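You operate a simulated robot arm through the tools that you are given. There is no shell and no other tool. Be economical: measure what you need, move in short steps, check, and stop when the job is done.

You run a simulated two-armed robot. Do the job below in one go: nothing can be reset, and whatever is moved stays where it is left.

TASK
Take the green checked cloth from the worktop between range and sink and lay it out flat on the range end of the long worktop.

The check looks at the end state, three seconds after you hand in, the way a careful person would. Anything else that was tipped, shoved, dropped, spilled or broken makes it a failure. Flat cloth is picked up by pressing the open fingertips on it (5 to 10 N) and closing them slowly along it; thin cloth reads only 2 to 8 mm in the jaws.

THE ROBOT
Two 7-joint arms with two-finger parallel grippers on one trunk, on a base that drives. Base frame: it is fixed to the floor where the robot stands at the start and does not move with it; the origin is under the middle of the robot, x ahead of it, y to its left, z up; the surface under the hand at the start is at about z = 910. Units: mm, degrees, N and s.
The left shoulder is at the start at [80, 131, 947], the right one opposite. With the tool pointing down near the work surface each hand reaches from about 380 to 840 mm from the robot's upright axis, wherever it stands, measured 20 degrees to its own side. Places, roughly: green checked cloth [500, 100, 900]; range end of the long worktop [700, 1500, 900]. Payload 1.57 kg a hand.
The TCP of each hand is the grasp point between the finger pads, 30 mm short of the fingertips. In the tool frame z runs along the fingers and y along their closing line. Largest opening 110 mm; finger width 24, thickness 12; the body of the gripper, 48 by 112 mm, starts 78 mm behind the TCP.
Orientation is that of the tool frame in the base frame, as a unit quaternion [w, x, y, z]. With the fingers straight down and closing along the base's y, the tool's x points along the base's -x, its y along +y and its z along -z.

THE INTERFACE
- The arms move only by the tool send_rows. It takes "left_steps", "right_steps" or both (then of equal length, played together; a hand with none holds still); each is text: rows parted by semicolons, each of 7 numbers parted by spaces: the shift along the base's x, y, z in cm, then the turn, a rotation vector about the base's x, y, z in rad, then the closure, from 0 (fully open) to 1 (shut). In form: x y z rx ry rz claw; .... A call has 1 to 20 rows; each row shifts and turns the commanded pose from where the row before left it. Rows are played at 5 a second. More than 50 mm and 8.6 degrees between two rows, or a gripper value outside its range, and nothing of the call is played. A pose out of reach is approached as far as the arm can. The call stops where the force on the tool passes 40 N (or 10 N more than at its start, if that is more) or the arm is blocked; 0.2 s more then pass. Each finger travels about 108 mm/s and halts on what it meets, pressing with about 27 N; the grip force reading is that of the motor and also rises with nothing between the fingers. The clock runs only during rows and for 0.2 s after the last one: add rows that do not move to give the fingers time. It gives the time, the measured TCP pose, the force on the tool (base axes), the opening and the grip force at its end, in the units of the frame above (readings bear some noise), with the torque about the TCP (base axes, N m) and any sound that the robot's microphone picked up, and new pictures: "pictures" is both (left out), scene, wrist or none (wrist: the cameras of the hands that moved).
- Cameras (640 x 400 px; columns grow to the right, rows downward): "scene" is now at [-50.1, 17.3, 1423.9]; the picture's right is [0.19, -0.98, 0.00], its down [-0.50, -0.10, -0.86] and it looks along [0.84, 0.16, -0.51] (base axes); focal length 282 px, centre (320, 200). "left" rides on the left gripper at [70, -16, -141] in its tool frame; the picture's right is [0.23, 0.97, 0.00], its down [-0.86, 0.20, -0.48] and it looks along [-0.47, 0.11, 0.88] (tool axes); focal length 222 px, centre (320, 200). "right" rides on the right gripper at [70, 16, -141] in its tool frame; the picture's right is [-0.23, 0.97, 0.00], its down [-0.86, -0.20, -0.48] and it looks along [-0.47, -0.11, 0.88] (tool axes); focal length 222 px, centre (320, 200). There is no depth. A picture from a camera that has moved, and an enlarged one, comes with that camera's place and axes in the base frame and with its lens.
- steer(legs): drives the robot by 1 to 6 legs, each [ahead, left, turn to the left] in mm, mm and degrees, along the robot's own axes; the way and the turn of a leg run together, so that a leg with both is an arc; at most 1500 mm and 180 degrees a leg. The arms and the cameras ride along, it lands a little off, and it stops where it bumps. It gives what a move gives, and a new picture of the scene camera.
- turn_head(pan, tilt): turns the head with the scene camera to pan (to the left, within 109 degrees either way) and tilt (down, from -29 to 69), counted from straight ahead of the robot. It gives what a move gives, and a new picture of the scene camera.
- inspect(camera, box): a new picture of the part [left, top, right, bottom] of that camera's present view, enlarged. It takes no simulated time.
- hand_in(): hands the job in; it is judged then, once.

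Go step by step. Nothing tells you exact positions but the pictures and the camera data: compare them with the known pose of the tool, close in by small moves and look again before you grip or let go. The budget is 120 turns and 260 pictures, counting those below and the enlarged ones. Unless the task says otherwise, let go and move clear before handing in, and close with one line.

The tools are called after ">>>" as name(argument=value, ...) on one line, values as JSON. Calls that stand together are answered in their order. send_rows: Moves the arms, as the interface text tells. Its arguments: {"type":"object","properties":{"left_steps":{"type":"string"},"right_steps":{"type":"string"},"pictures":{"type":"string","enum":["both","scene","wrist","none"]}},"required":[]} The other tools are called the same way: steer (legs) drives the base; turn_head (pan, tilt) turns the head that bears the scene camera; inspect (camera, box) takes an enlarged picture of a part of a camera's view; hand_in () hands the job in.

At the start:

```text
t: 0.0
left_position: [484.3, 295.5, 1127.6]
left_ee_rot: [0.0, 0.0, 1.0, 0.0]
left_force: [0.1, 0.6, 0.5]
left_ft_torque: [-0.02, 0.02, -0.02]
left_opening: 109.8
left_grasp_force: 0.1
right_position: [565.8, -80.2, 1069.8]
right_ee_rot: [0.0, 0.0, 1.0, 0.0]
right_force: [-0.1, 0.2, 0.2]
right_ft_torque: [0.01, -0.02, 0.02]
right_opening: 110.0
right_grasp_force: 0.0
robot x, y, heading: [-0.2, -2.3, 0.2]
head pan, tilt: [11.0, 30.7]
```

scene: 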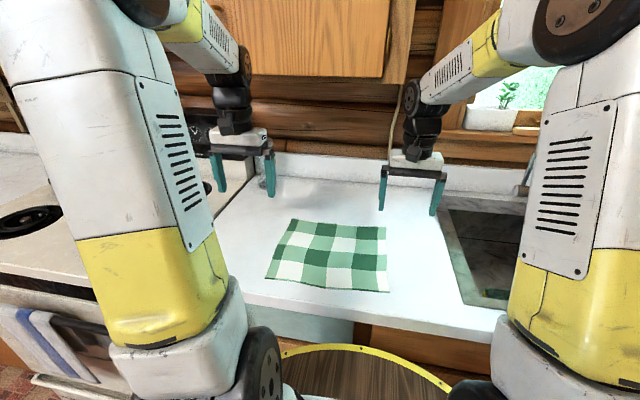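
right: 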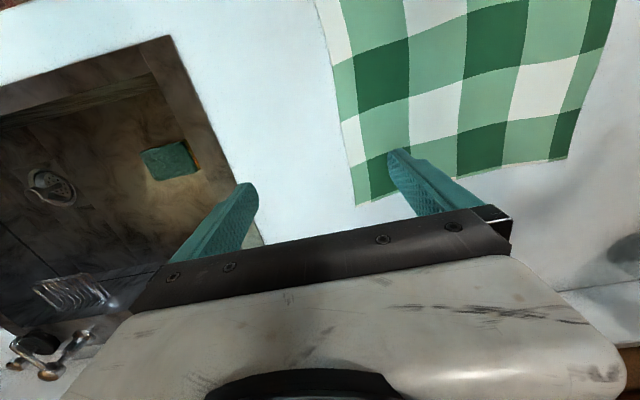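
left: 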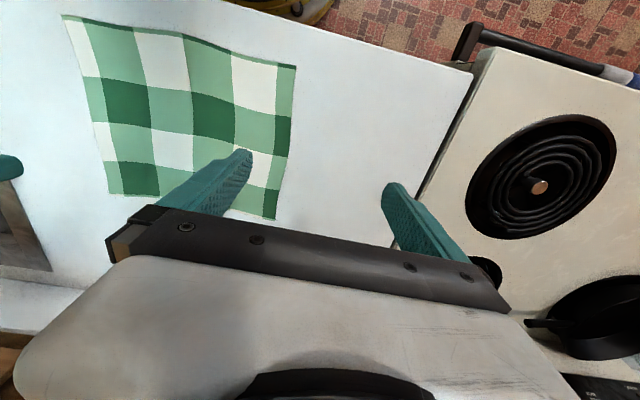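

The cloth lies flat at about x 410–680, y −55–245. I will look left to find the long worktop.

>>> turn_head(pan=75, tilt=25)

>>> turn_head(pan=45, tilt=30)

```text
t: 1.4
left_position: [483.8, 295.1, 1128.3]
left_ee_rot: [0.0, -0.001, 1.0, 0.0]
left_force: [-0.2, 0.0, -0.6]
left_ft_torque: [-0.03, 0.0, 0.02]
left_opening: 109.8
left_grasp_force: 0.2
right_position: [566.6, -81.4, 1069.5]
right_ee_rot: [0.0, 0.0, 1.0, 0.0]
right_force: [0.4, 0.1, 0.1]
right_ft_torque: [0.02, -0.01, -0.03]
right_opening: 110.0
right_grasp_force: 0.0
robot x, y, heading: [-0.6, -2.5, -0.2]
head pan, tilt: [75.0, 25.0]
camera scene: at [-114.7, 89.1, 1433.0], right [0.97, -0.26, 0.0], down [-0.11, -0.41, -0.91], along [0.24, 0.88, -0.42], focal length 282 px, centre (320, 200)
```

scene: 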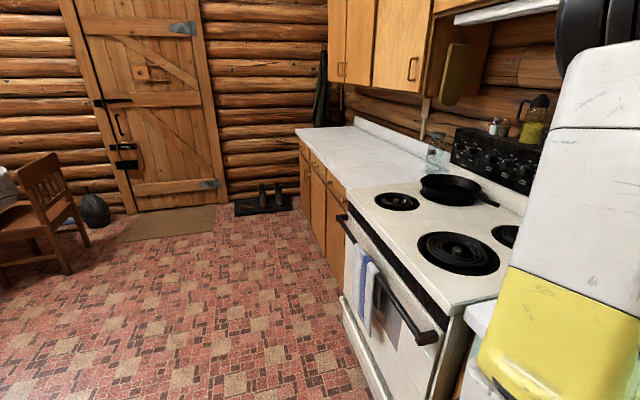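

```text
t: 2.3
left_position: [484.0, 295.6, 1128.0]
left_ee_rot: [0.0, 0.0, 1.0, -0.001]
left_force: [-0.7, -0.2, -0.1]
left_ft_torque: [0.02, -0.04, -0.02]
left_opening: 110.0
left_grasp_force: 0.1
right_position: [566.0, -80.4, 1069.7]
right_ee_rot: [0.0, 0.0, 1.0, 0.0]
right_force: [-0.7, -0.8, -0.3]
right_ft_torque: [-0.03, -0.01, 0.01]
right_opening: 110.1
right_grasp_force: 0.0
robot x, y, heading: [-0.7, -2.2, -0.2]
head pan, tilt: [45.0, 30.0]
camera scene: at [-74.7, 64.1, 1425.0], right [0.71, -0.71, 0.0], down [-0.35, -0.35, -0.87], along [0.61, 0.61, -0.5], focal length 282 px, centre (320, 200)
```

scene: 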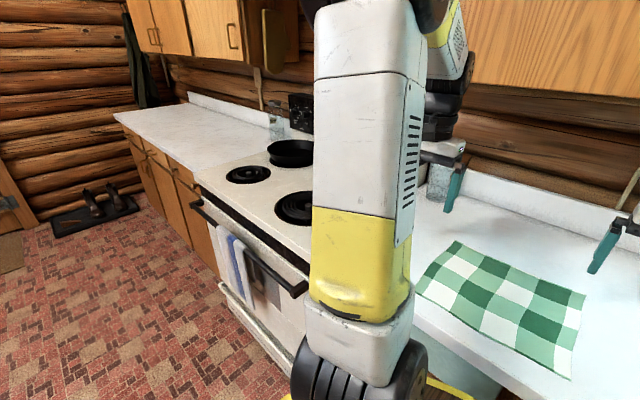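

The long worktop starts near y≈1275, with only a jar at the back corner. Next I bring both hands above the near cloth corners with the jaws partly closed.

>>> turn_head(pan=8, tilt=45)

>>> send_rows(left_steps="-1.35 -2 -2 0 0 0 0.6;-1.35 -2 -2 0 0 0 0.6;-1.35 -2 -2 0 0 0 0.6;-1.35 -2 -2 0 0 0 0.6;0 0 0 0 0 0 0.6;0 0 0 0 0 0 0.6", right_steps="-3.3 1.4 -0.5 0 0 0 0.6;-3.3 1.4 -0.5 0 0 0 0.6;-3.3 1.4 -0.5 0 0 0 0.6;-3.3 1.4 -0.5 0 0 0 0.6;0 0 0 0 0 0 0.6;0 0 0 0 0 0 0.6")

```text
t: 3.3
left_position: [483.9, 295.7, 1127.2]
left_ee_rot: [0.0, 0.0, 1.0, 0.0]
left_force: [0.0, -0.1, -0.6]
left_ft_torque: [-0.01, -0.02, 0.02]
left_opening: 109.9
left_grasp_force: 0.1
right_position: [566.5, -81.8, 1068.9]
right_ee_rot: [0.0, 0.0, 1.0, 0.0]
right_force: [0.7, 1.0, 1.2]
right_ft_torque: [-0.03, 0.01, -0.04]
right_opening: 110.0
right_grasp_force: 0.1
robot x, y, heading: [-2.5, 2.7, 0.1]
head pan, tilt: [8.0, 45.0]
camera scene: at [-58.1, 11.5, 1402.4], right [0.14, -0.99, 0.0], down [-0.7, -0.1, -0.71], along [0.7, 0.1, -0.71], focal length 282 px, centre (320, 200)
```

scene: 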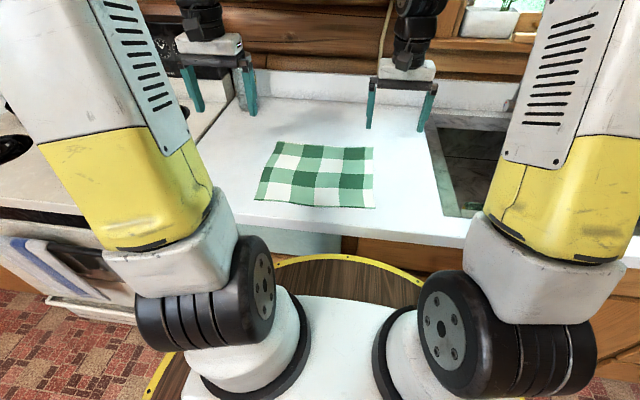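

```text
t: 4.7
left_position: [430.2, 215.5, 1048.9]
left_ee_rot: [-0.001, 0.0, 1.0, -0.001]
left_force: [-0.3, -0.2, -0.2]
left_ft_torque: [0.01, 0.01, 0.01]
left_opening: 44.1
left_grasp_force: 0.1
right_position: [435.0, -25.5, 1050.2]
right_ee_rot: [0.0, 0.0, 1.0, -0.001]
right_force: [0.2, 0.5, -0.9]
right_ft_torque: [-0.01, -0.05, 0.03]
right_opening: 43.8
right_grasp_force: 0.0
robot x, y, heading: [1.2, 2.1, -0.0]
head pan, tilt: [8.0, 45.0]
camera scene: at [-58.2, 11.4, 1402.4], right [0.14, -0.99, 0.0], down [-0.7, -0.1, -0.71], along [0.7, 0.1, -0.71], focal length 282 px, centre (320, 200)
camera right: at [365.2, -9.5, 1192.0], right [0.23, 0.97, 0.0], down [0.86, -0.2, 0.48], along [0.47, -0.11, -0.88], focal length 222 px, centre (320, 200)
camera left: at [359.7, 198.6, 1188.4], right [-0.23, 0.97, 0.0], down [0.86, 0.2, 0.48], along [0.47, 0.11, -0.88], focal length 222 px, centre (320, 200)
```

scene: 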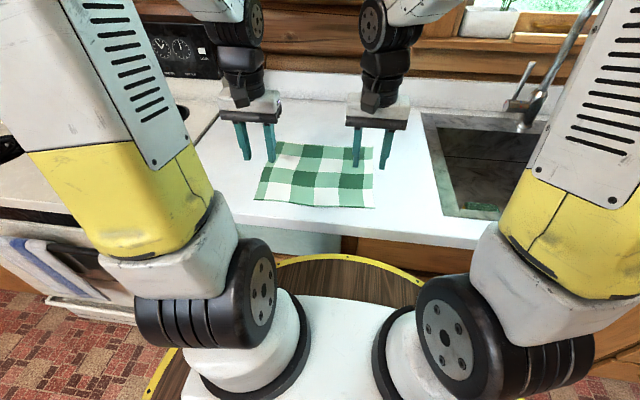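
right: 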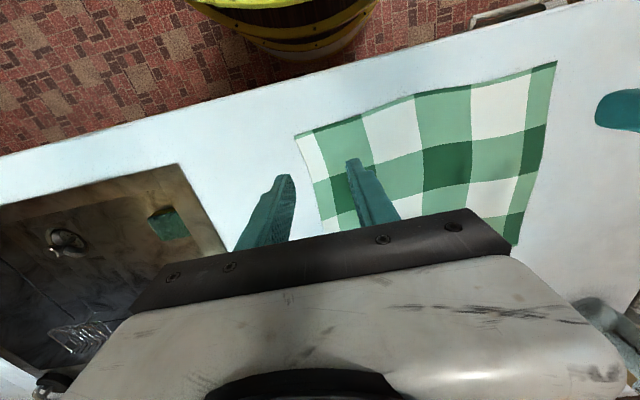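
left: 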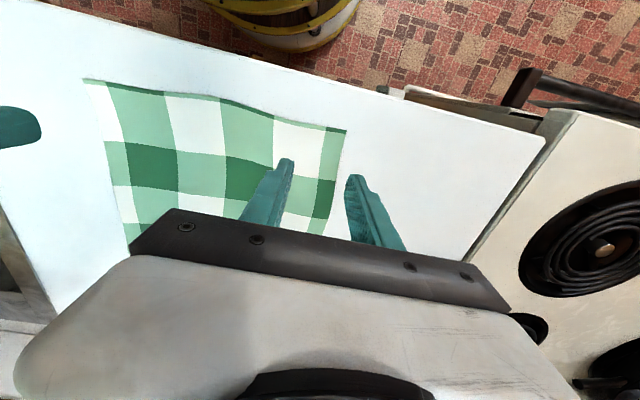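

Near corners sit at about (407, 243) and (421, −53). I lower both hands to just above the cloth, slightly inside those corners.

>>> send_rows(left_steps="-0.6 -0.8 -2 0 0 0 0.6;0 0 -2.5 0 0 0 0.6;0 0 -2.5 0 0 0 0.6;0 0 -2 0 0 0 0.6;0 0 0 0 0 0 0.6", right_steps="0.1 0.9 -2 0 0 0 0.6;0 0 -2.5 0 0 0 0.6;0 0 -2.5 0 0 0 0.6;0 0 -2 0 0 0 0.6;0 0 0 0 0 0 0.6")

```text
t: 5.9
left_position: [422.6, 208.4, 956.7]
left_ee_rot: [0.0, 0.0, 1.0, 0.0]
left_force: [-0.3, -0.7, 0.1]
left_ft_torque: [-0.01, -0.03, 0.01]
left_opening: 44.0
left_grasp_force: 0.2
right_position: [435.7, -16.6, 960.9]
right_ee_rot: [0.0, 0.0, 1.0, 0.0]
right_force: [-0.6, 0.4, 0.4]
right_ft_torque: [-0.01, 0.02, -0.02]
right_opening: 43.9
right_grasp_force: 0.0
robot x, y, heading: [-0.4, -1.4, 0.1]
head pan, tilt: [8.0, 45.0]
camera scene: at [-58.2, 11.4, 1402.4], right [0.14, -0.99, 0.0], down [-0.7, -0.1, -0.71], along [0.7, 0.1, -0.71], focal length 282 px, centre (320, 200)
camera right: at [366.0, -1.1, 1101.8], right [0.23, 0.97, 0.0], down [0.85, -0.2, 0.48], along [0.47, -0.11, -0.88], focal length 222 px, centre (320, 200)
camera left: at [353.0, 190.2, 1098.1], right [-0.23, 0.97, 0.0], down [0.86, 0.2, 0.48], along [0.47, 0.11, -0.88], focal length 222 px, centre (320, 200)
```

scene: 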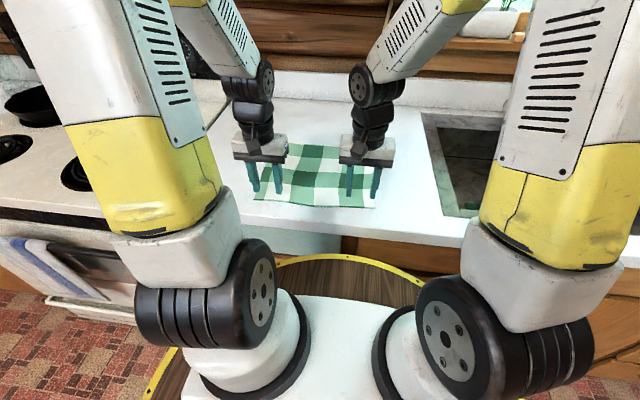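
right: 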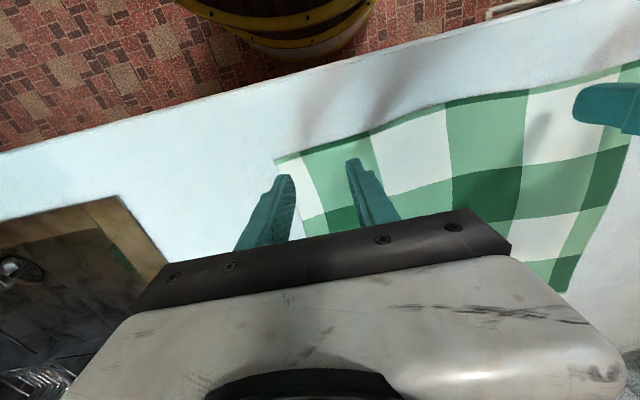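
left: 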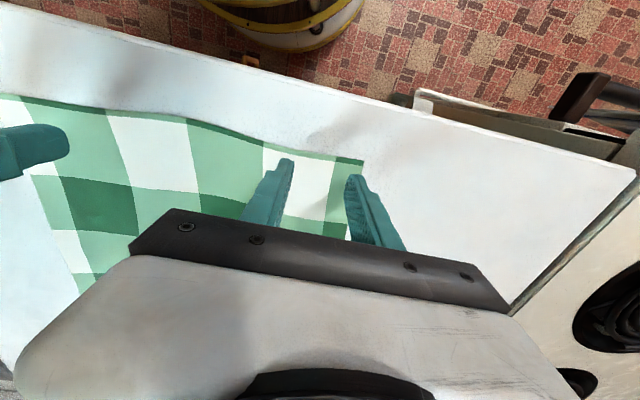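

The fingers are lined up over the cloth; I descend gently to find contact.

>>> send_rows(left_steps="0 0 -0.6 0 0 0 0.6;0 0 -0.6 0 0 0 0.6;0 0 -0.4 0 0 0 0.6", right_steps="0 0 -0.8 0 0 0 0.6;0 0 -0.7 0 0 0 0.6;0 0 -0.5 0 0 0 0.6", pictures="none")

>>> send_rows(left_steps="0 0 -0.2 0 0 0 0.6;0 0 -0.2 0 0 0 0.6", right_steps="0 0 -0.2 0 0 0 0.6;0 0 -0.2 0 0 0 0.6", pictures="none")

```text
t: 6.7
left_position: [424.5, 208.6, 943.8]
left_ee_rot: [0.0, 0.0, 1.0, 0.001]
left_force: [-0.1, 0.0, 0.2]
left_ft_torque: [0.01, -0.01, 0.0]
left_opening: 43.9
left_grasp_force: 0.1
right_position: [436.1, -14.8, 941.5]
right_ee_rot: [0.0, 0.0, 1.0, 0.0]
right_force: [-1.3, -2.5, 17.5]
right_ft_torque: [-0.38, 0.16, -0.01]
right_opening: 43.8
right_grasp_force: 0.1
robot x, y, heading: [-1.7, 2.3, 0.2]
head pan, tilt: [8.0, 45.0]
```

```text
t: 7.1
left_position: [423.1, 207.4, 940.5]
left_ee_rot: [0.001, 0.001, 1.0, 0.0]
left_force: [-0.4, 0.2, 3.4]
left_ft_torque: [0.03, 0.03, 0.01]
left_opening: 44.1
left_grasp_force: 0.0
right_position: [436.1, -14.6, 940.7]
right_ee_rot: [0.002, -0.001, 1.0, 0.001]
right_force: [-1.5, -1.8, 11.2]
right_ft_torque: [-0.27, 0.11, -0.02]
right_opening: 44.3
right_grasp_force: 0.1
robot x, y, heading: [-0.0, 0.1, 0.0]
head pan, tilt: [8.0, 45.0]
stopped in row 1 (right hand): the force on the tool passed its limit at 47 N (the readings are from after the stop); the commanded pose is now the measured one
```

Contact is at TCP z ≈ 941. I add a touch on the left and close slowly on both sides.

>>> send_rows(left_steps="0 0 -0.04 0 0 0 0.62;0 0 0 0 0 0 0.65;0 0 0 0 0 0 0.68;0 0 0 0 0 0 0.71;0 0 0 0 0 0 0.74;0 0 0 0 0 0 0.77;0 0 0 0 0 0 0.8;0 0 0 0 0 0 0.83;0 0 0 0 0 0 0.86;0 0 0 0 0 0 0.89;0 0 0 0 0 0 0.92;0 0 0 0 0 0 0.95;0 0 0 0 0 0 0.98;0 0 0 0 0 0 1;0 0 0 0 0 0 1;0 0 0 0 0 0 1", right_steps="0 0 0 0 0 0 0.62;0 0 0 0 0 0 0.65;0 0 0 0 0 0 0.68;0 0 0 0 0 0 0.71;0 0 0 0 0 0 0.74;0 0 0 0 0 0 0.77;0 0 0 0 0 0 0.8;0 0 0 0 0 0 0.83;0 0 0 0 0 0 0.86;0 0 0 0 0 0 0.89;0 0 0 0 0 0 0.92;0 0 0 0 0 0 0.95;0 0 0 0 0 0 0.98;0 0 0 0 0 0 1;0 0 0 0 0 0 1;0 0 0 0 0 0 1")

```text
t: 10.5
left_position: [424.3, 206.9, 940.5]
left_ee_rot: [0.001, 0.001, 1.0, 0.0]
left_force: [1.0, -13.3, 25.6]
left_ft_torque: [-0.37, 0.06, 0.0]
left_opening: 2.4
left_grasp_force: 23.5
right_position: [434.8, -15.1, 941.2]
right_ee_rot: [0.003, -0.001, 1.0, 0.001]
right_force: [-1.2, 14.4, 21.5]
right_ft_torque: [0.39, 0.16, 0.03]
right_opening: 1.7
right_grasp_force: 23.7
robot x, y, heading: [-2.0, -2.4, 0.0]
head pan, tilt: [8.0, 45.0]
camera scene: at [-59.1, 11.2, 1402.4], right [0.14, -0.99, 0.0], down [-0.7, -0.1, -0.71], along [0.7, 0.1, -0.71], focal length 282 px, centre (320, 200)
camera right: at [365.2, 1.0, 1081.9], right [0.23, 0.97, 0.0], down [0.85, -0.2, 0.48], along [0.47, -0.11, -0.88], focal length 222 px, centre (320, 200)
camera left: at [353.1, 190.4, 1081.5], right [-0.23, 0.97, 0.0], down [0.85, 0.2, 0.48], along [0.47, 0.11, -0.88], focal length 222 px, centre (320, 200)
```

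scene: 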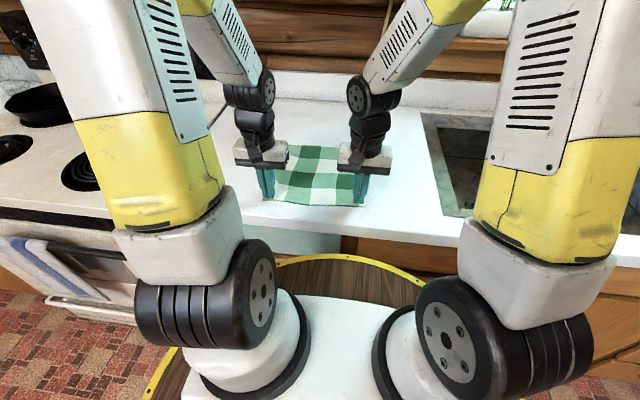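
right: 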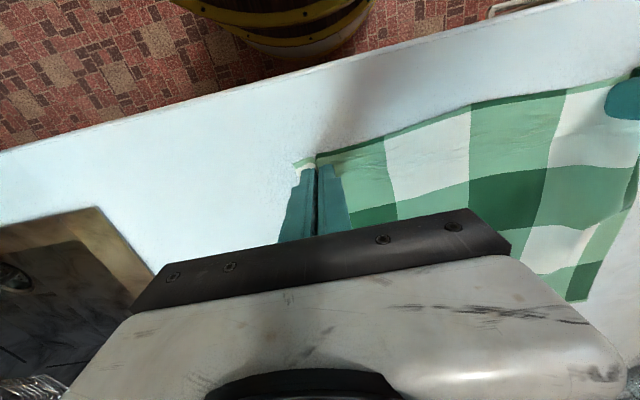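
left: 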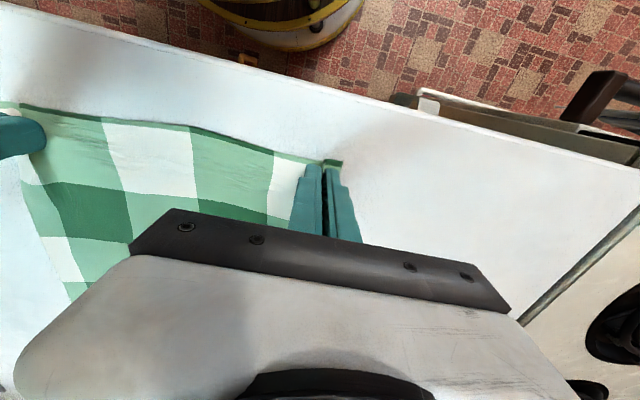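

Both corners appear pinched. I lift a little and check.

>>> send_rows(left_steps="0 0 1 0 0 0 1;0 0 2 0 0 0 1;0 0 3 0 0 0 1;0 0 3 0 0 0 1;0 0 3 0 0 0 1", right_steps="0 0 1 0 0 0 1;0 0 2 0 0 0 1;0 0 3 0 0 0 1;0 0 3 0 0 0 1;0 0 3 0 0 0 1")

```text
t: 11.7
left_position: [424.8, 207.6, 1061.9]
left_ee_rot: [-0.001, 0.0, 1.0, -0.001]
left_force: [1.5, -17.2, -0.3]
left_ft_torque: [-0.51, 0.02, -0.07]
left_opening: 2.2
left_grasp_force: 24.0
right_position: [434.9, -15.4, 1060.8]
right_ee_rot: [0.001, 0.0, 1.0, 0.001]
right_force: [-0.3, 16.2, 0.7]
right_ft_torque: [0.53, 0.03, 0.06]
right_opening: 1.9
right_grasp_force: 23.2
robot x, y, heading: [-0.8, -0.2, 0.1]
head pan, tilt: [8.0, 45.0]
camera scene: at [-57.8, 11.5, 1402.4], right [0.14, -0.99, 0.0], down [-0.7, -0.1, -0.71], along [0.7, 0.1, -0.71], focal length 282 px, centre (320, 200)
camera right: at [365.6, 0.1, 1201.7], right [0.23, 0.97, 0.0], down [0.85, -0.2, 0.48], along [0.47, -0.11, -0.88], focal length 222 px, centre (320, 200)
camera left: at [355.3, 192.0, 1200.8], right [-0.23, 0.97, 0.0], down [0.86, 0.2, 0.48], along [0.47, 0.11, -0.88], focal length 222 px, centre (320, 200)
```

scene: 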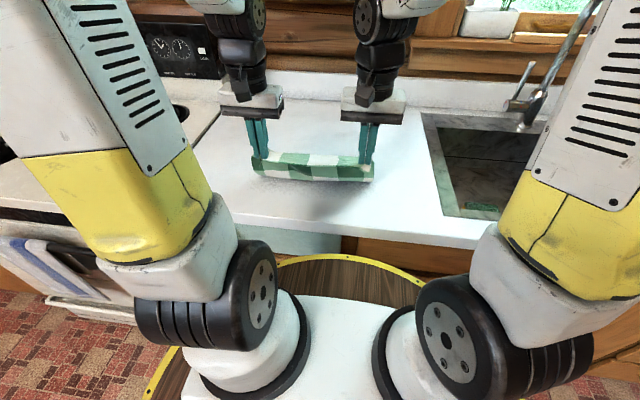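
right: 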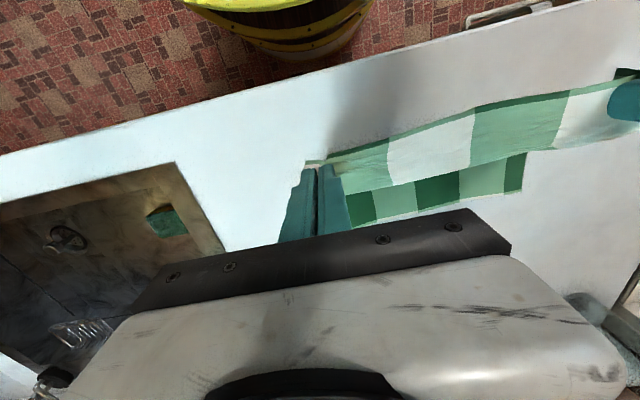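
left: 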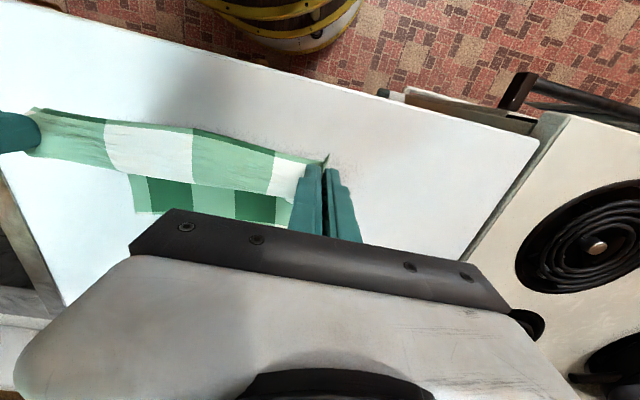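

Grip is good but taut, so I ease the hands slightly together and raise the cloth well clear.

>>> send_rows(left_steps="0 -0.3 4 0 0 0 1;0 0 4 0 0 0 1;0 0 4 0 0 0 1;0 0 4 0 0 0 1;0 0 4 0 0 0 1;0 0 0 0 0 0 1", right_steps="0 0.3 4 0 0 0 1;0 0 4 0 0 0 1;0 0 4 0 0 0 1;0 0 4 0 0 0 1;0 0 4 0 0 0 1;0 0 0 0 0 0 1", pictures="scene")

```text
t: 13.1
left_position: [422.8, 204.7, 1261.3]
left_ee_rot: [0.001, 0.0, 1.0, 0.0]
left_force: [0.2, -4.3, 0.1]
left_ft_torque: [-0.11, 0.0, -0.03]
left_opening: 2.1
left_grasp_force: 23.9
right_position: [436.2, -12.2, 1262.2]
right_ee_rot: [0.002, 0.0, 1.0, 0.0]
right_force: [0.0, 3.7, -1.2]
right_ft_torque: [0.11, 0.0, -0.05]
right_opening: 1.7
right_grasp_force: 23.5
robot x, y, heading: [-2.9, -3.3, -0.2]
head pan, tilt: [8.0, 45.0]
camera scene: at [-58.2, 11.4, 1402.4], right [0.14, -0.99, 0.0], down [-0.7, -0.1, -0.71], along [0.7, 0.1, -0.71], focal length 282 px, centre (320, 200)
```

scene: 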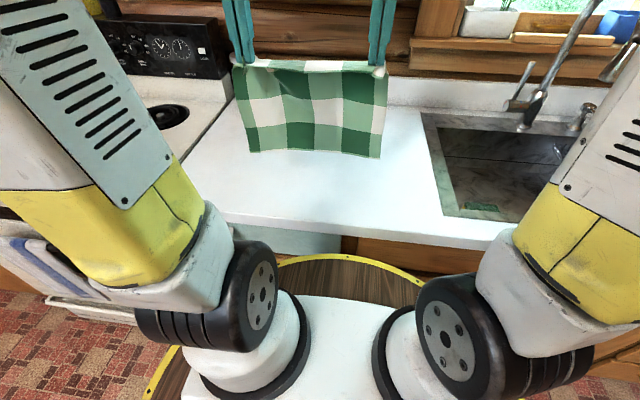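

The cloth hangs nicely. Before backing off I check the space behind and to the left.

>>> turn_head(pan=109, tilt=40)

>>> turn_head(pan=-109, tilt=40)

```text
t: 14.9
left_position: [421.4, 205.3, 1260.1]
left_ee_rot: [0.0, 0.0, 1.0, 0.0]
left_force: [0.5, -3.6, -0.7]
left_ft_torque: [-0.11, 0.02, -0.02]
left_opening: 2.1
left_grasp_force: 23.7
right_position: [437.5, -11.2, 1260.9]
right_ee_rot: [0.002, 0.0, 1.0, 0.0]
right_force: [-0.2, 2.8, -0.5]
right_ft_torque: [0.12, 0.01, 0.0]
right_opening: 1.8
right_grasp_force: 23.9
robot x, y, heading: [-1.8, 1.3, -0.3]
head pan, tilt: [108.9, 40.0]
camera scene: at [-166.1, 80.6, 1409.7], right [0.95, 0.32, 0.0], down [0.21, -0.61, -0.77], along [-0.25, 0.73, -0.64], focal length 282 px, centre (320, 200)
```

scene: 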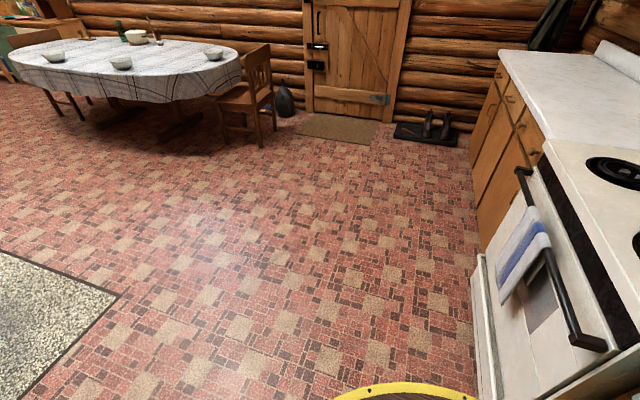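

```text
t: 18.0
left_position: [423.3, 204.0, 1260.0]
left_ee_rot: [0.0, 0.001, 1.0, 0.0]
left_force: [0.6, -2.6, 0.2]
left_ft_torque: [-0.11, -0.01, -0.01]
left_opening: 2.0
left_grasp_force: 23.6
right_position: [437.5, -12.1, 1262.2]
right_ee_rot: [0.002, 0.001, 1.0, 0.0]
right_force: [-0.8, 3.1, 0.1]
right_ft_torque: [0.07, 0.04, -0.01]
right_opening: 1.7
right_grasp_force: 23.3
robot x, y, heading: [-1.7, -0.9, 0.1]
head pan, tilt: [-108.9, 40.0]
camera scene: at [-166.2, -80.3, 1409.7], right [-0.95, 0.32, 0.0], down [0.21, 0.61, -0.77], along [-0.25, -0.72, -0.64], focal length 282 px, centre (320, 200)
```

scene: 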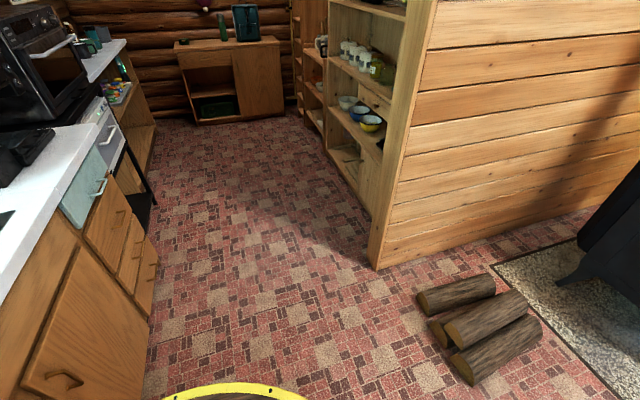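

The floor behind is clear. I back off, slide left past the range, and look before going forward.

>>> steer(legs=[[-250, 0, 0], [0, 1370, 0]])

>>> turn_head(pan=0, tilt=35)

```text
t: 26.2
left_position: [166.7, 1558.0, 1260.1]
left_ee_rot: [0.0, -0.002, 1.0, 0.0]
left_force: [-0.1, -2.7, -0.5]
left_ft_torque: [-0.08, 0.02, -0.03]
left_opening: 2.2
left_grasp_force: 23.5
right_position: [181.4, 1340.7, 1262.1]
right_ee_rot: [0.001, -0.002, 1.0, 0.0]
right_force: [0.5, 2.6, 0.2]
right_ft_torque: [0.09, -0.02, 0.0]
right_opening: 2.0
right_grasp_force: 23.6
robot x, y, heading: [-256.2, 1350.3, 0.2]
head pan, tilt: [-108.9, 40.0]
camera scene: at [-421.1, 1269.7, 1409.7], right [-0.95, 0.32, 0.0], down [0.21, 0.61, -0.77], along [-0.24, -0.73, -0.64], focal length 282 px, centre (320, 200)
```

scene: 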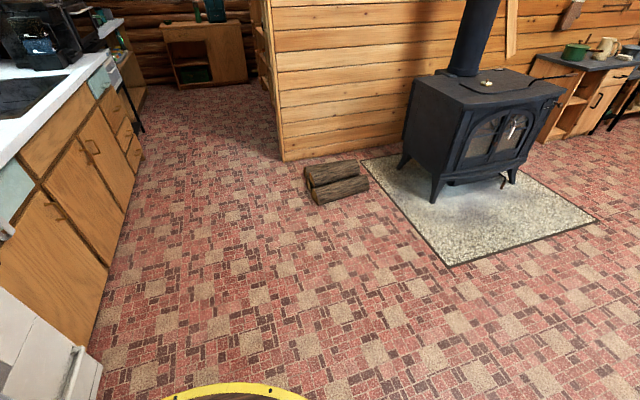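

```text
t: 28.1
left_position: [166.4, 1556.1, 1259.2]
left_ee_rot: [-0.001, -0.002, 1.0, 0.001]
left_force: [0.2, -3.3, -0.4]
left_ft_torque: [-0.09, 0.01, 0.0]
left_opening: 2.3
left_grasp_force: 23.9
right_position: [181.5, 1341.1, 1261.2]
right_ee_rot: [0.001, -0.003, 1.0, 0.0]
right_force: [0.6, 3.3, 0.1]
right_ft_torque: [0.09, 0.01, 0.03]
right_opening: 1.8
right_grasp_force: 23.3
robot x, y, heading: [-256.8, 1351.8, 0.5]
head pan, tilt: [0.0, 35.0]
camera scene: at [-305.9, 1350.6, 1417.2], right [0.0, -1.0, 0.0], down [-0.57, 0.0, -0.82], along [0.82, 0.0, -0.57], focal length 282 px, centre (320, 200)
```

scene: 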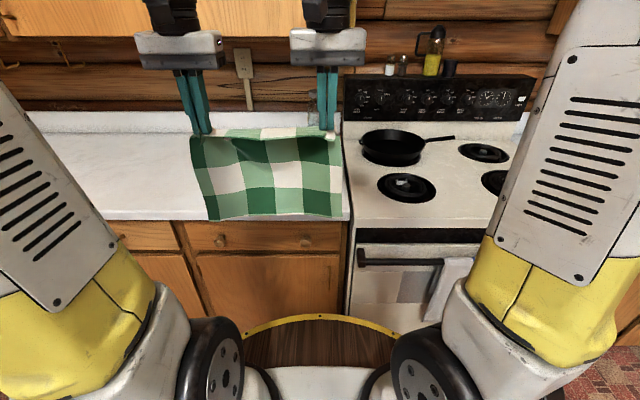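

The worktop's range end is at y≈1263 and its front edge at x≈338; the cloth would span y≈1300–1600. I go forward, shifted slightly left.

>>> steer(legs=[[250, 25, 0]])

```text
t: 29.9
left_position: [417.3, 1587.9, 1259.3]
left_ee_rot: [-0.001, -0.004, 1.0, 0.0]
left_force: [-0.9, -2.9, 0.2]
left_ft_torque: [-0.1, -0.07, -0.01]
left_opening: 2.1
left_grasp_force: 23.5
right_position: [433.7, 1369.9, 1261.1]
right_ee_rot: [0.001, -0.005, 1.0, 0.001]
right_force: [0.3, 3.1, 1.0]
right_ft_torque: [0.08, 0.04, 0.02]
right_opening: 1.6
right_grasp_force: 23.3
robot x, y, heading: [-5.5, 1380.0, 0.3]
head pan, tilt: [0.0, 35.0]
camera scene: at [-54.5, 1377.3, 1417.2], right [0.01, -1.0, 0.0], down [-0.57, -0.01, -0.82], along [0.82, 0.01, -0.57], focal length 282 px, centre (320, 200)
```

scene: 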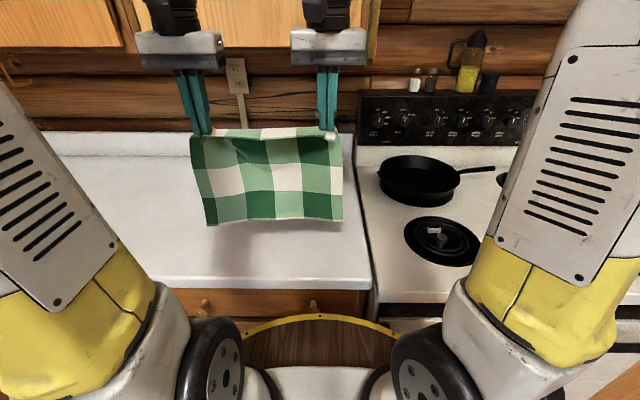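

I need to know where the upper cabinets are before reaching further, so I look up and enlarge.

>>> turn_head(pan=0, tilt=5)

>>> turn_head(pan=40, tilt=15)

```text
t: 30.9
left_position: [416.4, 1586.7, 1259.4]
left_ee_rot: [0.0, -0.004, 1.0, 0.0]
left_force: [-0.2, -2.7, -0.9]
left_ft_torque: [-0.08, -0.01, -0.03]
left_opening: 2.0
left_grasp_force: 23.8
right_position: [431.5, 1370.1, 1260.9]
right_ee_rot: [0.002, -0.005, 1.0, 0.001]
right_force: [-0.4, 2.6, -0.1]
right_ft_torque: [0.08, 0.01, 0.01]
right_opening: 2.1
right_grasp_force: 22.9
robot x, y, heading: [-3.0, 1371.1, 0.4]
head pan, tilt: [0.0, 5.0]
camera scene: at [-50.6, 1377.3, 1465.3], right [0.01, -1.0, 0.0], down [-0.09, 0.0, -1.0], along [1.0, 0.01, -0.09], focal length 282 px, centre (320, 200)
```

scene: 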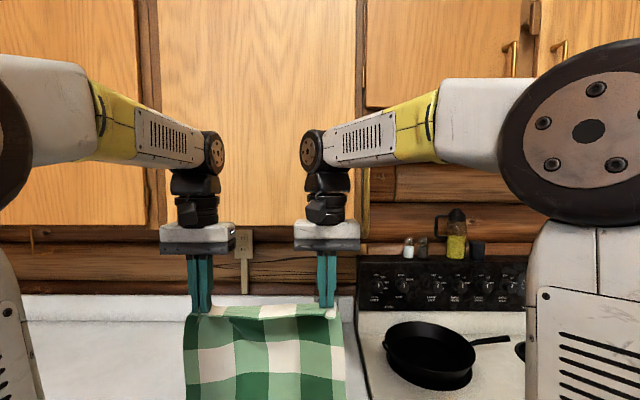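

```text
t: 31.9
left_position: [416.2, 1587.2, 1258.4]
left_ee_rot: [-0.001, -0.005, 1.0, 0.0]
left_force: [0.3, -2.7, 0.8]
left_ft_torque: [-0.06, -0.01, -0.01]
left_opening: 2.1
left_grasp_force: 23.4
right_position: [433.0, 1369.9, 1261.9]
right_ee_rot: [0.002, -0.005, 1.0, 0.001]
right_force: [-1.1, 2.6, -0.9]
right_ft_torque: [0.1, -0.02, 0.01]
right_opening: 1.4
right_grasp_force: 23.2
robot x, y, heading: [-7.7, 1375.9, 0.6]
head pan, tilt: [40.0, 15.0]
camera scene: at [-71.4, 1437.1, 1449.2], right [0.65, -0.76, 0.0], down [-0.2, -0.17, -0.97], along [0.73, 0.63, -0.26], focal length 282 px, centre (320, 200)
```

scene: 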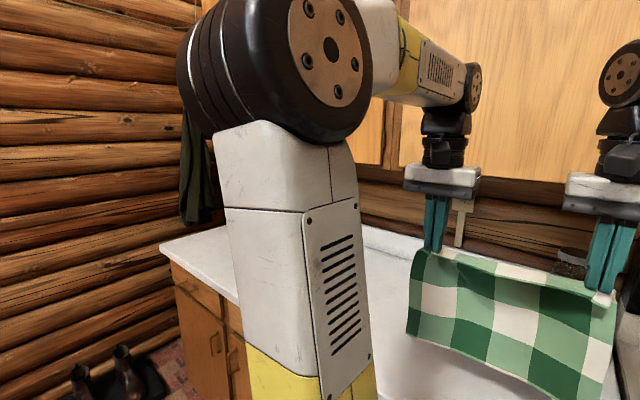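

The cabinets begin near x≈670 above z≈1335, so I pitch the hands forward (wrists stay back) while reaching out.

>>> send_rows(left_steps="3 0 0 0 -0.14 0 1;3 0 0 0 -0.14 0 1;3 0 0 0 -0.14 0 1;3 0 0 0 -0.14 0 1;3 0 0 0 -0.14 0 1;0 0 0 0 0 0 1", right_steps="3 0 0 0 -0.14 0 1;3 0 0 0 -0.14 0 1;3 0 0 0 -0.14 0 1;3 0 0 0 -0.14 0 1;3 0 0 0 -0.14 0 1;0 0 0 0 0 0 1", pictures="none")

>>> turn_head(pan=0, tilt=28)

```text
t: 33.3
left_position: [564.9, 1586.5, 1260.0]
left_ee_rot: [0.344, -0.005, 0.939, -0.001]
left_force: [0.2, -1.5, 0.6]
left_ft_torque: [-0.03, 0.02, -0.04]
left_opening: 2.2
left_grasp_force: 23.6
right_position: [583.2, 1370.5, 1260.8]
right_ee_rot: [0.346, -0.006, 0.938, -0.001]
right_force: [0.6, 1.5, -0.2]
right_ft_torque: [0.04, 0.0, 0.05]
right_opening: 1.7
right_grasp_force: 23.3
robot x, y, heading: [-2.6, 1375.1, 0.6]
head pan, tilt: [40.0, 15.0]
```

```text
t: 34.4
left_position: [566.3, 1585.1, 1258.6]
left_ee_rot: [0.343, -0.005, 0.939, -0.001]
left_force: [0.6, -1.1, 0.4]
left_ft_torque: [0.01, -0.01, -0.03]
left_opening: 2.1
left_grasp_force: 23.6
right_position: [583.9, 1369.7, 1260.3]
right_ee_rot: [0.344, -0.004, 0.939, -0.002]
right_force: [0.2, 0.7, -0.3]
right_ft_torque: [0.02, 0.01, 0.04]
right_opening: 1.8
right_grasp_force: 23.8
robot x, y, heading: [-2.4, 1377.2, 0.5]
head pan, tilt: [0.0, 28.0]
camera scene: at [-51.2, 1377.4, 1428.2], right [0.01, -1.0, 0.0], down [-0.47, 0.0, -0.88], along [0.88, 0.01, -0.47], focal length 282 px, centre (320, 200)
```

scene: 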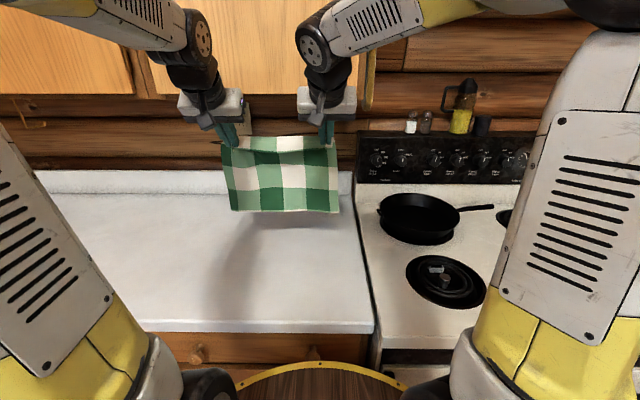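

Clear so far. I go on forward and down until the bottom edge almost touches.

>>> send_rows(left_steps="2 0 -1 0 0 0 1;2 0 -1.2 0 0 0 1;2 0 -1.3 0 0 0 1;1 0 -1 0 0 0 1;0 0 0 0 0 0 1;0 0 0 0 0 0 1", right_steps="2 0 -1 0 0 0 1;2 0 -1.2 0 0 0 1;2 0 -1.3 0 0 0 1;1 0 -1 0 0 0 1;0 0 0 0 0 0 1;0 0 0 0 0 0 1", pictures="scene")

```text
t: 35.8
left_position: [637.1, 1587.8, 1215.5]
left_ee_rot: [0.343, -0.004, 0.939, -0.003]
left_force: [0.1, -1.6, -0.6]
left_ft_torque: [-0.01, 0.01, -0.08]
left_opening: 2.2
left_grasp_force: 23.7
right_position: [654.7, 1370.3, 1215.7]
right_ee_rot: [0.344, -0.005, 0.939, -0.001]
right_force: [-0.2, 2.9, -0.2]
right_ft_torque: [0.0, 0.01, 0.07]
right_opening: 1.8
right_grasp_force: 23.2
robot x, y, heading: [-7.8, 1376.8, 0.4]
head pan, tilt: [0.0, 28.0]
camera scene: at [-51.1, 1377.3, 1428.2], right [0.01, -1.0, 0.0], down [-0.47, 0.0, -0.88], along [0.88, 0.01, -0.47], focal length 282 px, centre (320, 200)
```

scene: 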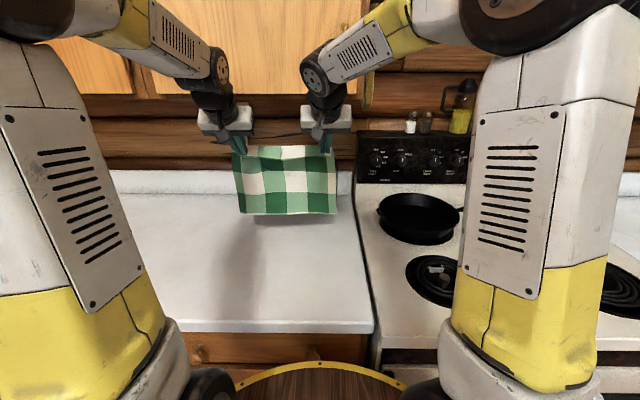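

The bottom edge seems higher than computed, perhaps still swinging; I wait and look again.

>>> send_rows(left_steps="0 0 0 0 0 0 1;0 0 0 0 0 0 1;0 0 0 0 0 0 1;0 0 0 0 0 0 1;0 0 0 0 0 0 1", pictures="none")

>>> inspect(camera="scene", box=[200, 90, 400, 240])

```text
t: 37.0
left_position: [637.2, 1586.5, 1215.6]
left_ee_rot: [0.343, -0.004, 0.939, -0.002]
left_force: [0.9, -2.8, -0.1]
left_ft_torque: [-0.08, 0.0, -0.06]
left_opening: 2.0
left_grasp_force: 23.5
right_position: [654.3, 1370.5, 1215.1]
right_ee_rot: [0.345, -0.005, 0.939, -0.002]
right_force: [0.2, 2.7, -0.1]
right_ft_torque: [0.03, 0.0, 0.07]
right_opening: 1.6
right_grasp_force: 23.4
robot x, y, heading: [-3.2, 1379.4, 0.4]
head pan, tilt: [0.0, 28.0]
```

```text
2.67 times, centred on (300, 165) of scene
camera zoom: at [-51.1, 1377.3, 1428.2], right [0.01, -1.0, 0.0], down [-0.47, 0.0, -0.88], along [0.88, 0.01, -0.47], focal length 751 px, centre (373, 293)
```

zoom: 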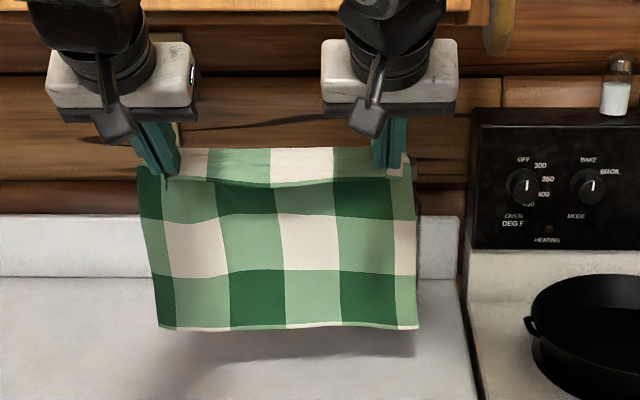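

It has settled; the bottom edge is at about z 1000. I lower 80 mm and check for touch.

>>> send_rows(left_steps="0 0 -2 0 0 0 1;0 0 -2 0 0 0 1;0 0 -2 0 0 0 1;0 0 -2 0 0 0 1;0 0 0 0 0 0 1;0 0 0 0 0 0 1;0 0 0 0 0 0 1", right_steps="0 0 -2 0 0 0 1;0 0 -2 0 0 0 1;0 0 -2 0 0 0 1;0 0 -2 0 0 0 1;0 0 0 0 0 0 1;0 0 0 0 0 0 1;0 0 0 0 0 0 1", pictures="scene")

```text
t: 38.6
left_position: [636.3, 1587.5, 1133.8]
left_ee_rot: [0.343, -0.004, 0.939, -0.001]
left_force: [0.8, -2.2, 0.5]
left_ft_torque: [-0.08, 0.01, -0.06]
left_opening: 2.2
left_grasp_force: 23.6
right_position: [653.8, 1370.5, 1135.4]
right_ee_rot: [0.345, -0.004, 0.939, -0.001]
right_force: [-0.1, 2.7, -0.1]
right_ft_torque: [0.09, 0.01, 0.09]
right_opening: 1.7
right_grasp_force: 23.3
robot x, y, heading: [-3.7, 1377.6, 0.3]
head pan, tilt: [0.0, 28.0]
camera scene: at [-51.1, 1377.3, 1428.2], right [0.01, -1.0, 0.0], down [-0.47, 0.0, -0.88], along [0.88, 0.01, -0.47], focal length 282 px, centre (320, 200)
```

scene: 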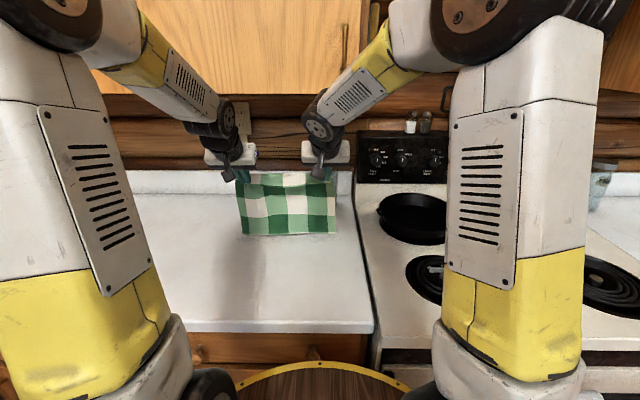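

The bottom edge is about touching at x≈675. Now the arc: down and back toward me while returning the hands to vertical.

>>> send_rows(left_steps="-3 0 -0.8 0 0 0 1;-3 0 -0.9 0 0 0 1;-2.8 0 -1.2 0 0.1 0 1;-2.6 0 -1.6 0 0.1 0 1;-2.2 0 -2 0 0.1 0 1;-1.9 0 -2.2 0 0.1 0 1;-1.6 0 -2.4 0 0.1 0 1;-1 0 -2.6 0 0.1 0 1;-0.6 0 -2.2 0 0.1 0 1;-0.2 0 -1.6 0 0 0 1;0 0 0 0 0 0 1", right_steps="-3 0 -0.8 0 0 0 1;-3 0 -0.9 0 0 0 1;-2.8 0 -1.2 0 0.1 0 1;-2.6 0 -1.6 0 0.1 0 1;-2.2 0 -2 0 0.1 0 1;-1.9 0 -2.2 0 0.1 0 1;-1.6 0 -2.4 0 0.1 0 1;-1 0 -2.6 0 0.1 0 1;-0.6 0 -2.2 0 0.1 0 1;-0.2 0 -1.6 0 0 0 1;0 0 0 0 0 0 1")

```text
t: 41.0
left_position: [448.5, 1586.7, 959.0]
left_ee_rot: [0.0, -0.004, 1.0, 0.0]
left_force: [0.1, -2.4, -1.4]
left_ft_torque: [-0.04, 0.0, 0.03]
left_opening: 1.9
left_grasp_force: 23.6
right_position: [463.6, 1370.8, 962.5]
right_ee_rot: [0.001, -0.004, 1.0, 0.001]
right_force: [0.0, 2.5, 0.2]
right_ft_torque: [0.03, -0.01, -0.01]
right_opening: 1.6
right_grasp_force: 23.8
robot x, y, heading: [-5.4, 1378.9, 0.5]
head pan, tilt: [0.0, 28.0]
camera scene: at [-51.2, 1377.3, 1428.2], right [0.01, -1.0, 0.0], down [-0.47, 0.0, -0.88], along [0.88, 0.01, -0.47], focal length 282 px, centre (320, 200)
camera right: at [393.2, 1384.9, 1103.5], right [0.22, 0.98, 0.0], down [0.86, -0.19, 0.48], along [0.47, -0.1, -0.88], focal length 222 px, centre (320, 200)
camera left: at [378.4, 1568.8, 1098.9], right [-0.24, 0.97, 0.0], down [0.85, 0.21, 0.48], along [0.46, 0.11, -0.88], focal length 222 px, centre (320, 200)
```

scene: 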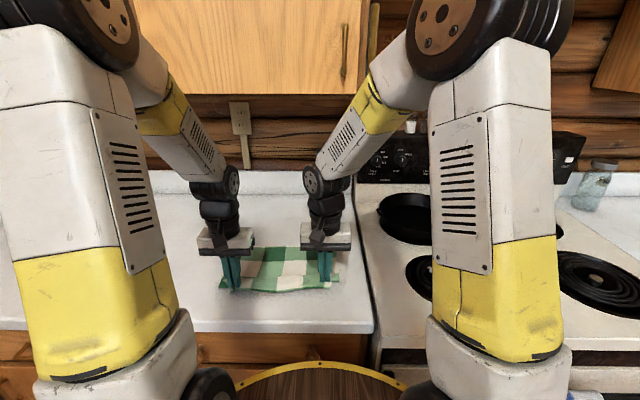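
right: 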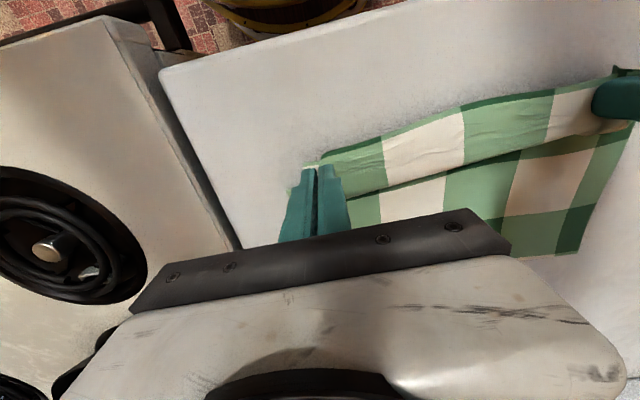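
left: 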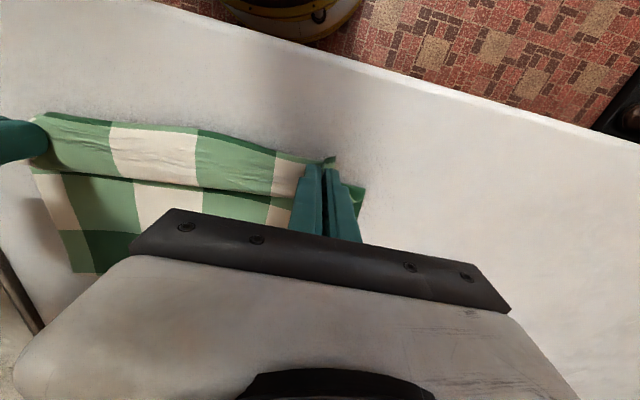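

Laid with some slack remaining. I lower to the surface and pull gently toward the front edge.

>>> send_rows(left_steps="-1 0 -0.7 0 0 0 1;-1 0 -0.7 0 0 0 1;-1 0 0 0 0 0 1;-1 0 0 0 0 0 1;0 0 0 0 0 0 1", right_steps="-1 0 -0.8 0 0 0 1;-1 0 -0.8 0 0 0 1;-1 0 0 0 0 0 1;-1 0 0 0 0 0 1;0 0 0 0 0 0 1")

```text
t: 42.2
left_position: [408.6, 1586.9, 945.2]
left_ee_rot: [0.0, -0.005, 1.0, 0.0]
left_force: [-0.5, -3.0, 0.1]
left_ft_torque: [-0.07, 0.02, -0.01]
left_opening: 2.1
left_grasp_force: 23.8
right_position: [424.8, 1370.3, 946.1]
right_ee_rot: [0.001, -0.005, 1.0, 0.001]
right_force: [-0.6, 3.1, -1.0]
right_ft_torque: [0.07, 0.02, -0.02]
right_opening: 1.8
right_grasp_force: 23.6
robot x, y, heading: [-7.4, 1375.0, 0.1]
head pan, tilt: [0.0, 28.0]
camera scene: at [-51.1, 1377.3, 1428.2], right [0.01, -1.0, 0.0], down [-0.47, 0.0, -0.88], along [0.88, 0.01, -0.47], focal length 282 px, centre (320, 200)
camera right: at [354.0, 1385.0, 1087.4], right [0.22, 0.98, 0.0], down [0.86, -0.19, 0.48], along [0.47, -0.1, -0.88], focal length 222 px, centre (320, 200)
camera left: at [338.6, 1569.3, 1085.4], right [-0.24, 0.97, 0.0], down [0.85, 0.21, 0.48], along [0.47, 0.11, -0.88], focal length 222 px, centre (320, 200)
```

scene: 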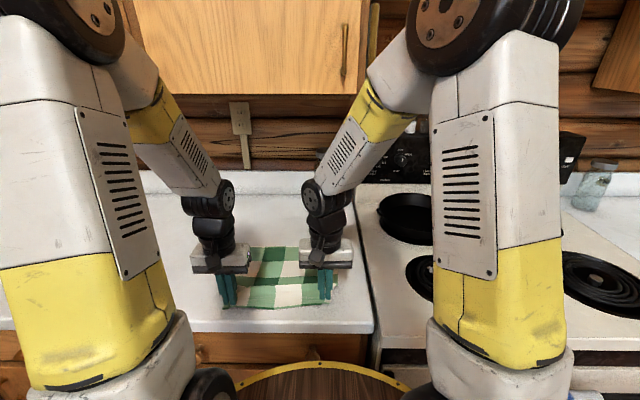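
right: 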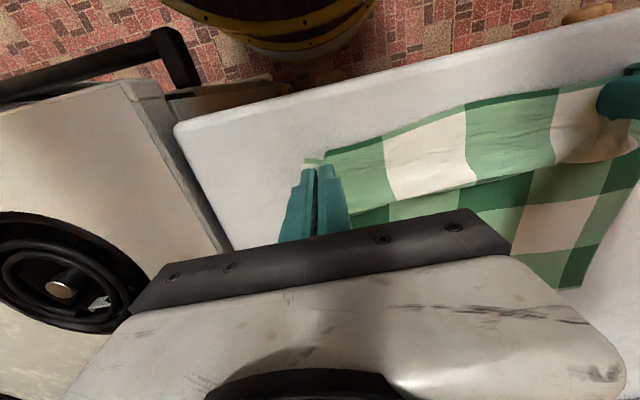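
left: 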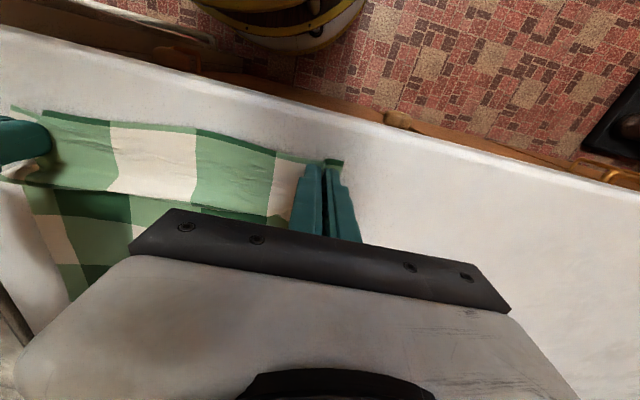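

About 30 mm of slack remains (far edge at x≈619, near edge ≈393). I pull a bit more.

>>> send_rows(left_steps="-0.8 0 -0.1 0 0 0 1;-0.8 0 0 0 0 0 1;-0.8 0 0 0 0 0 1;0 0 0 0 0 0 1;0 0 0 0 0 0 1", right_steps="-0.8 0 -0.1 0 0 0 1;-0.8 0 -0.1 0 0 0 1;-0.8 0 0 0 0 0 1;0 0 0 0 0 0 1;0 0 0 0 0 0 1")

```text
t: 43.4
left_position: [385.4, 1586.4, 944.1]
left_ee_rot: [0.0, -0.004, 1.0, 0.0]
left_force: [0.4, -4.4, -0.3]
left_ft_torque: [-0.13, -0.01, -0.02]
left_opening: 2.0
left_grasp_force: 23.3
right_position: [400.6, 1369.9, 945.3]
right_ee_rot: [0.002, -0.005, 1.0, 0.0]
right_force: [-0.4, 3.9, 0.4]
right_ft_torque: [0.13, 0.01, -0.03]
right_opening: 1.7
right_grasp_force: 23.5
robot x, y, heading: [-2.8, 1375.7, 0.7]
head pan, tilt: [0.0, 28.0]
camera scene: at [-51.2, 1377.3, 1428.2], right [0.01, -1.0, 0.0], down [-0.47, 0.0, -0.88], along [0.88, 0.01, -0.47], focal length 282 px, centre (320, 200)
camera right: at [330.2, 1384.9, 1085.0], right [0.22, 0.98, 0.0], down [0.86, -0.19, 0.48], along [0.47, -0.1, -0.88], focal length 222 px, centre (320, 200)
camera left: at [314.5, 1569.8, 1084.2], right [-0.24, 0.97, 0.0], down [0.85, 0.21, 0.48], along [0.47, 0.11, -0.88], focal length 222 px, centre (320, 200)
```

scene: 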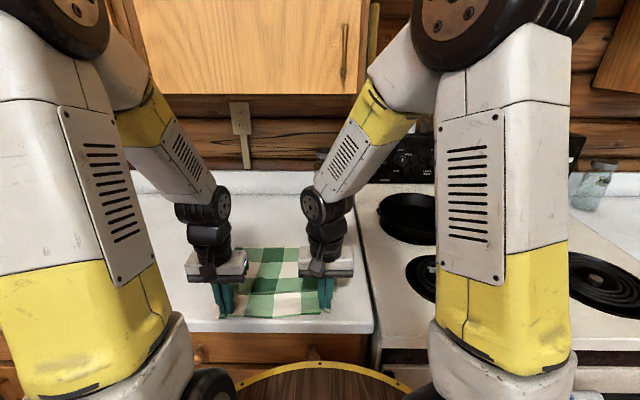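
right: 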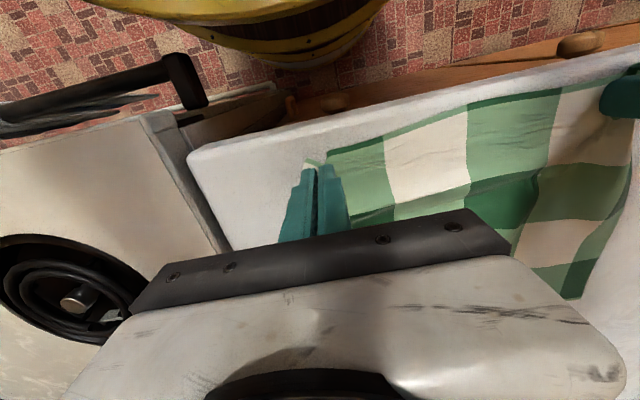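
left: 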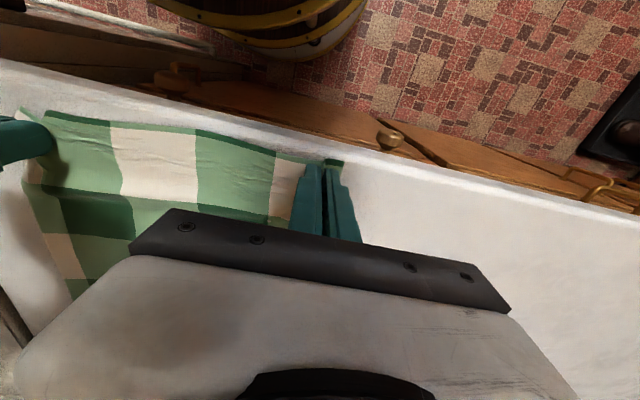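

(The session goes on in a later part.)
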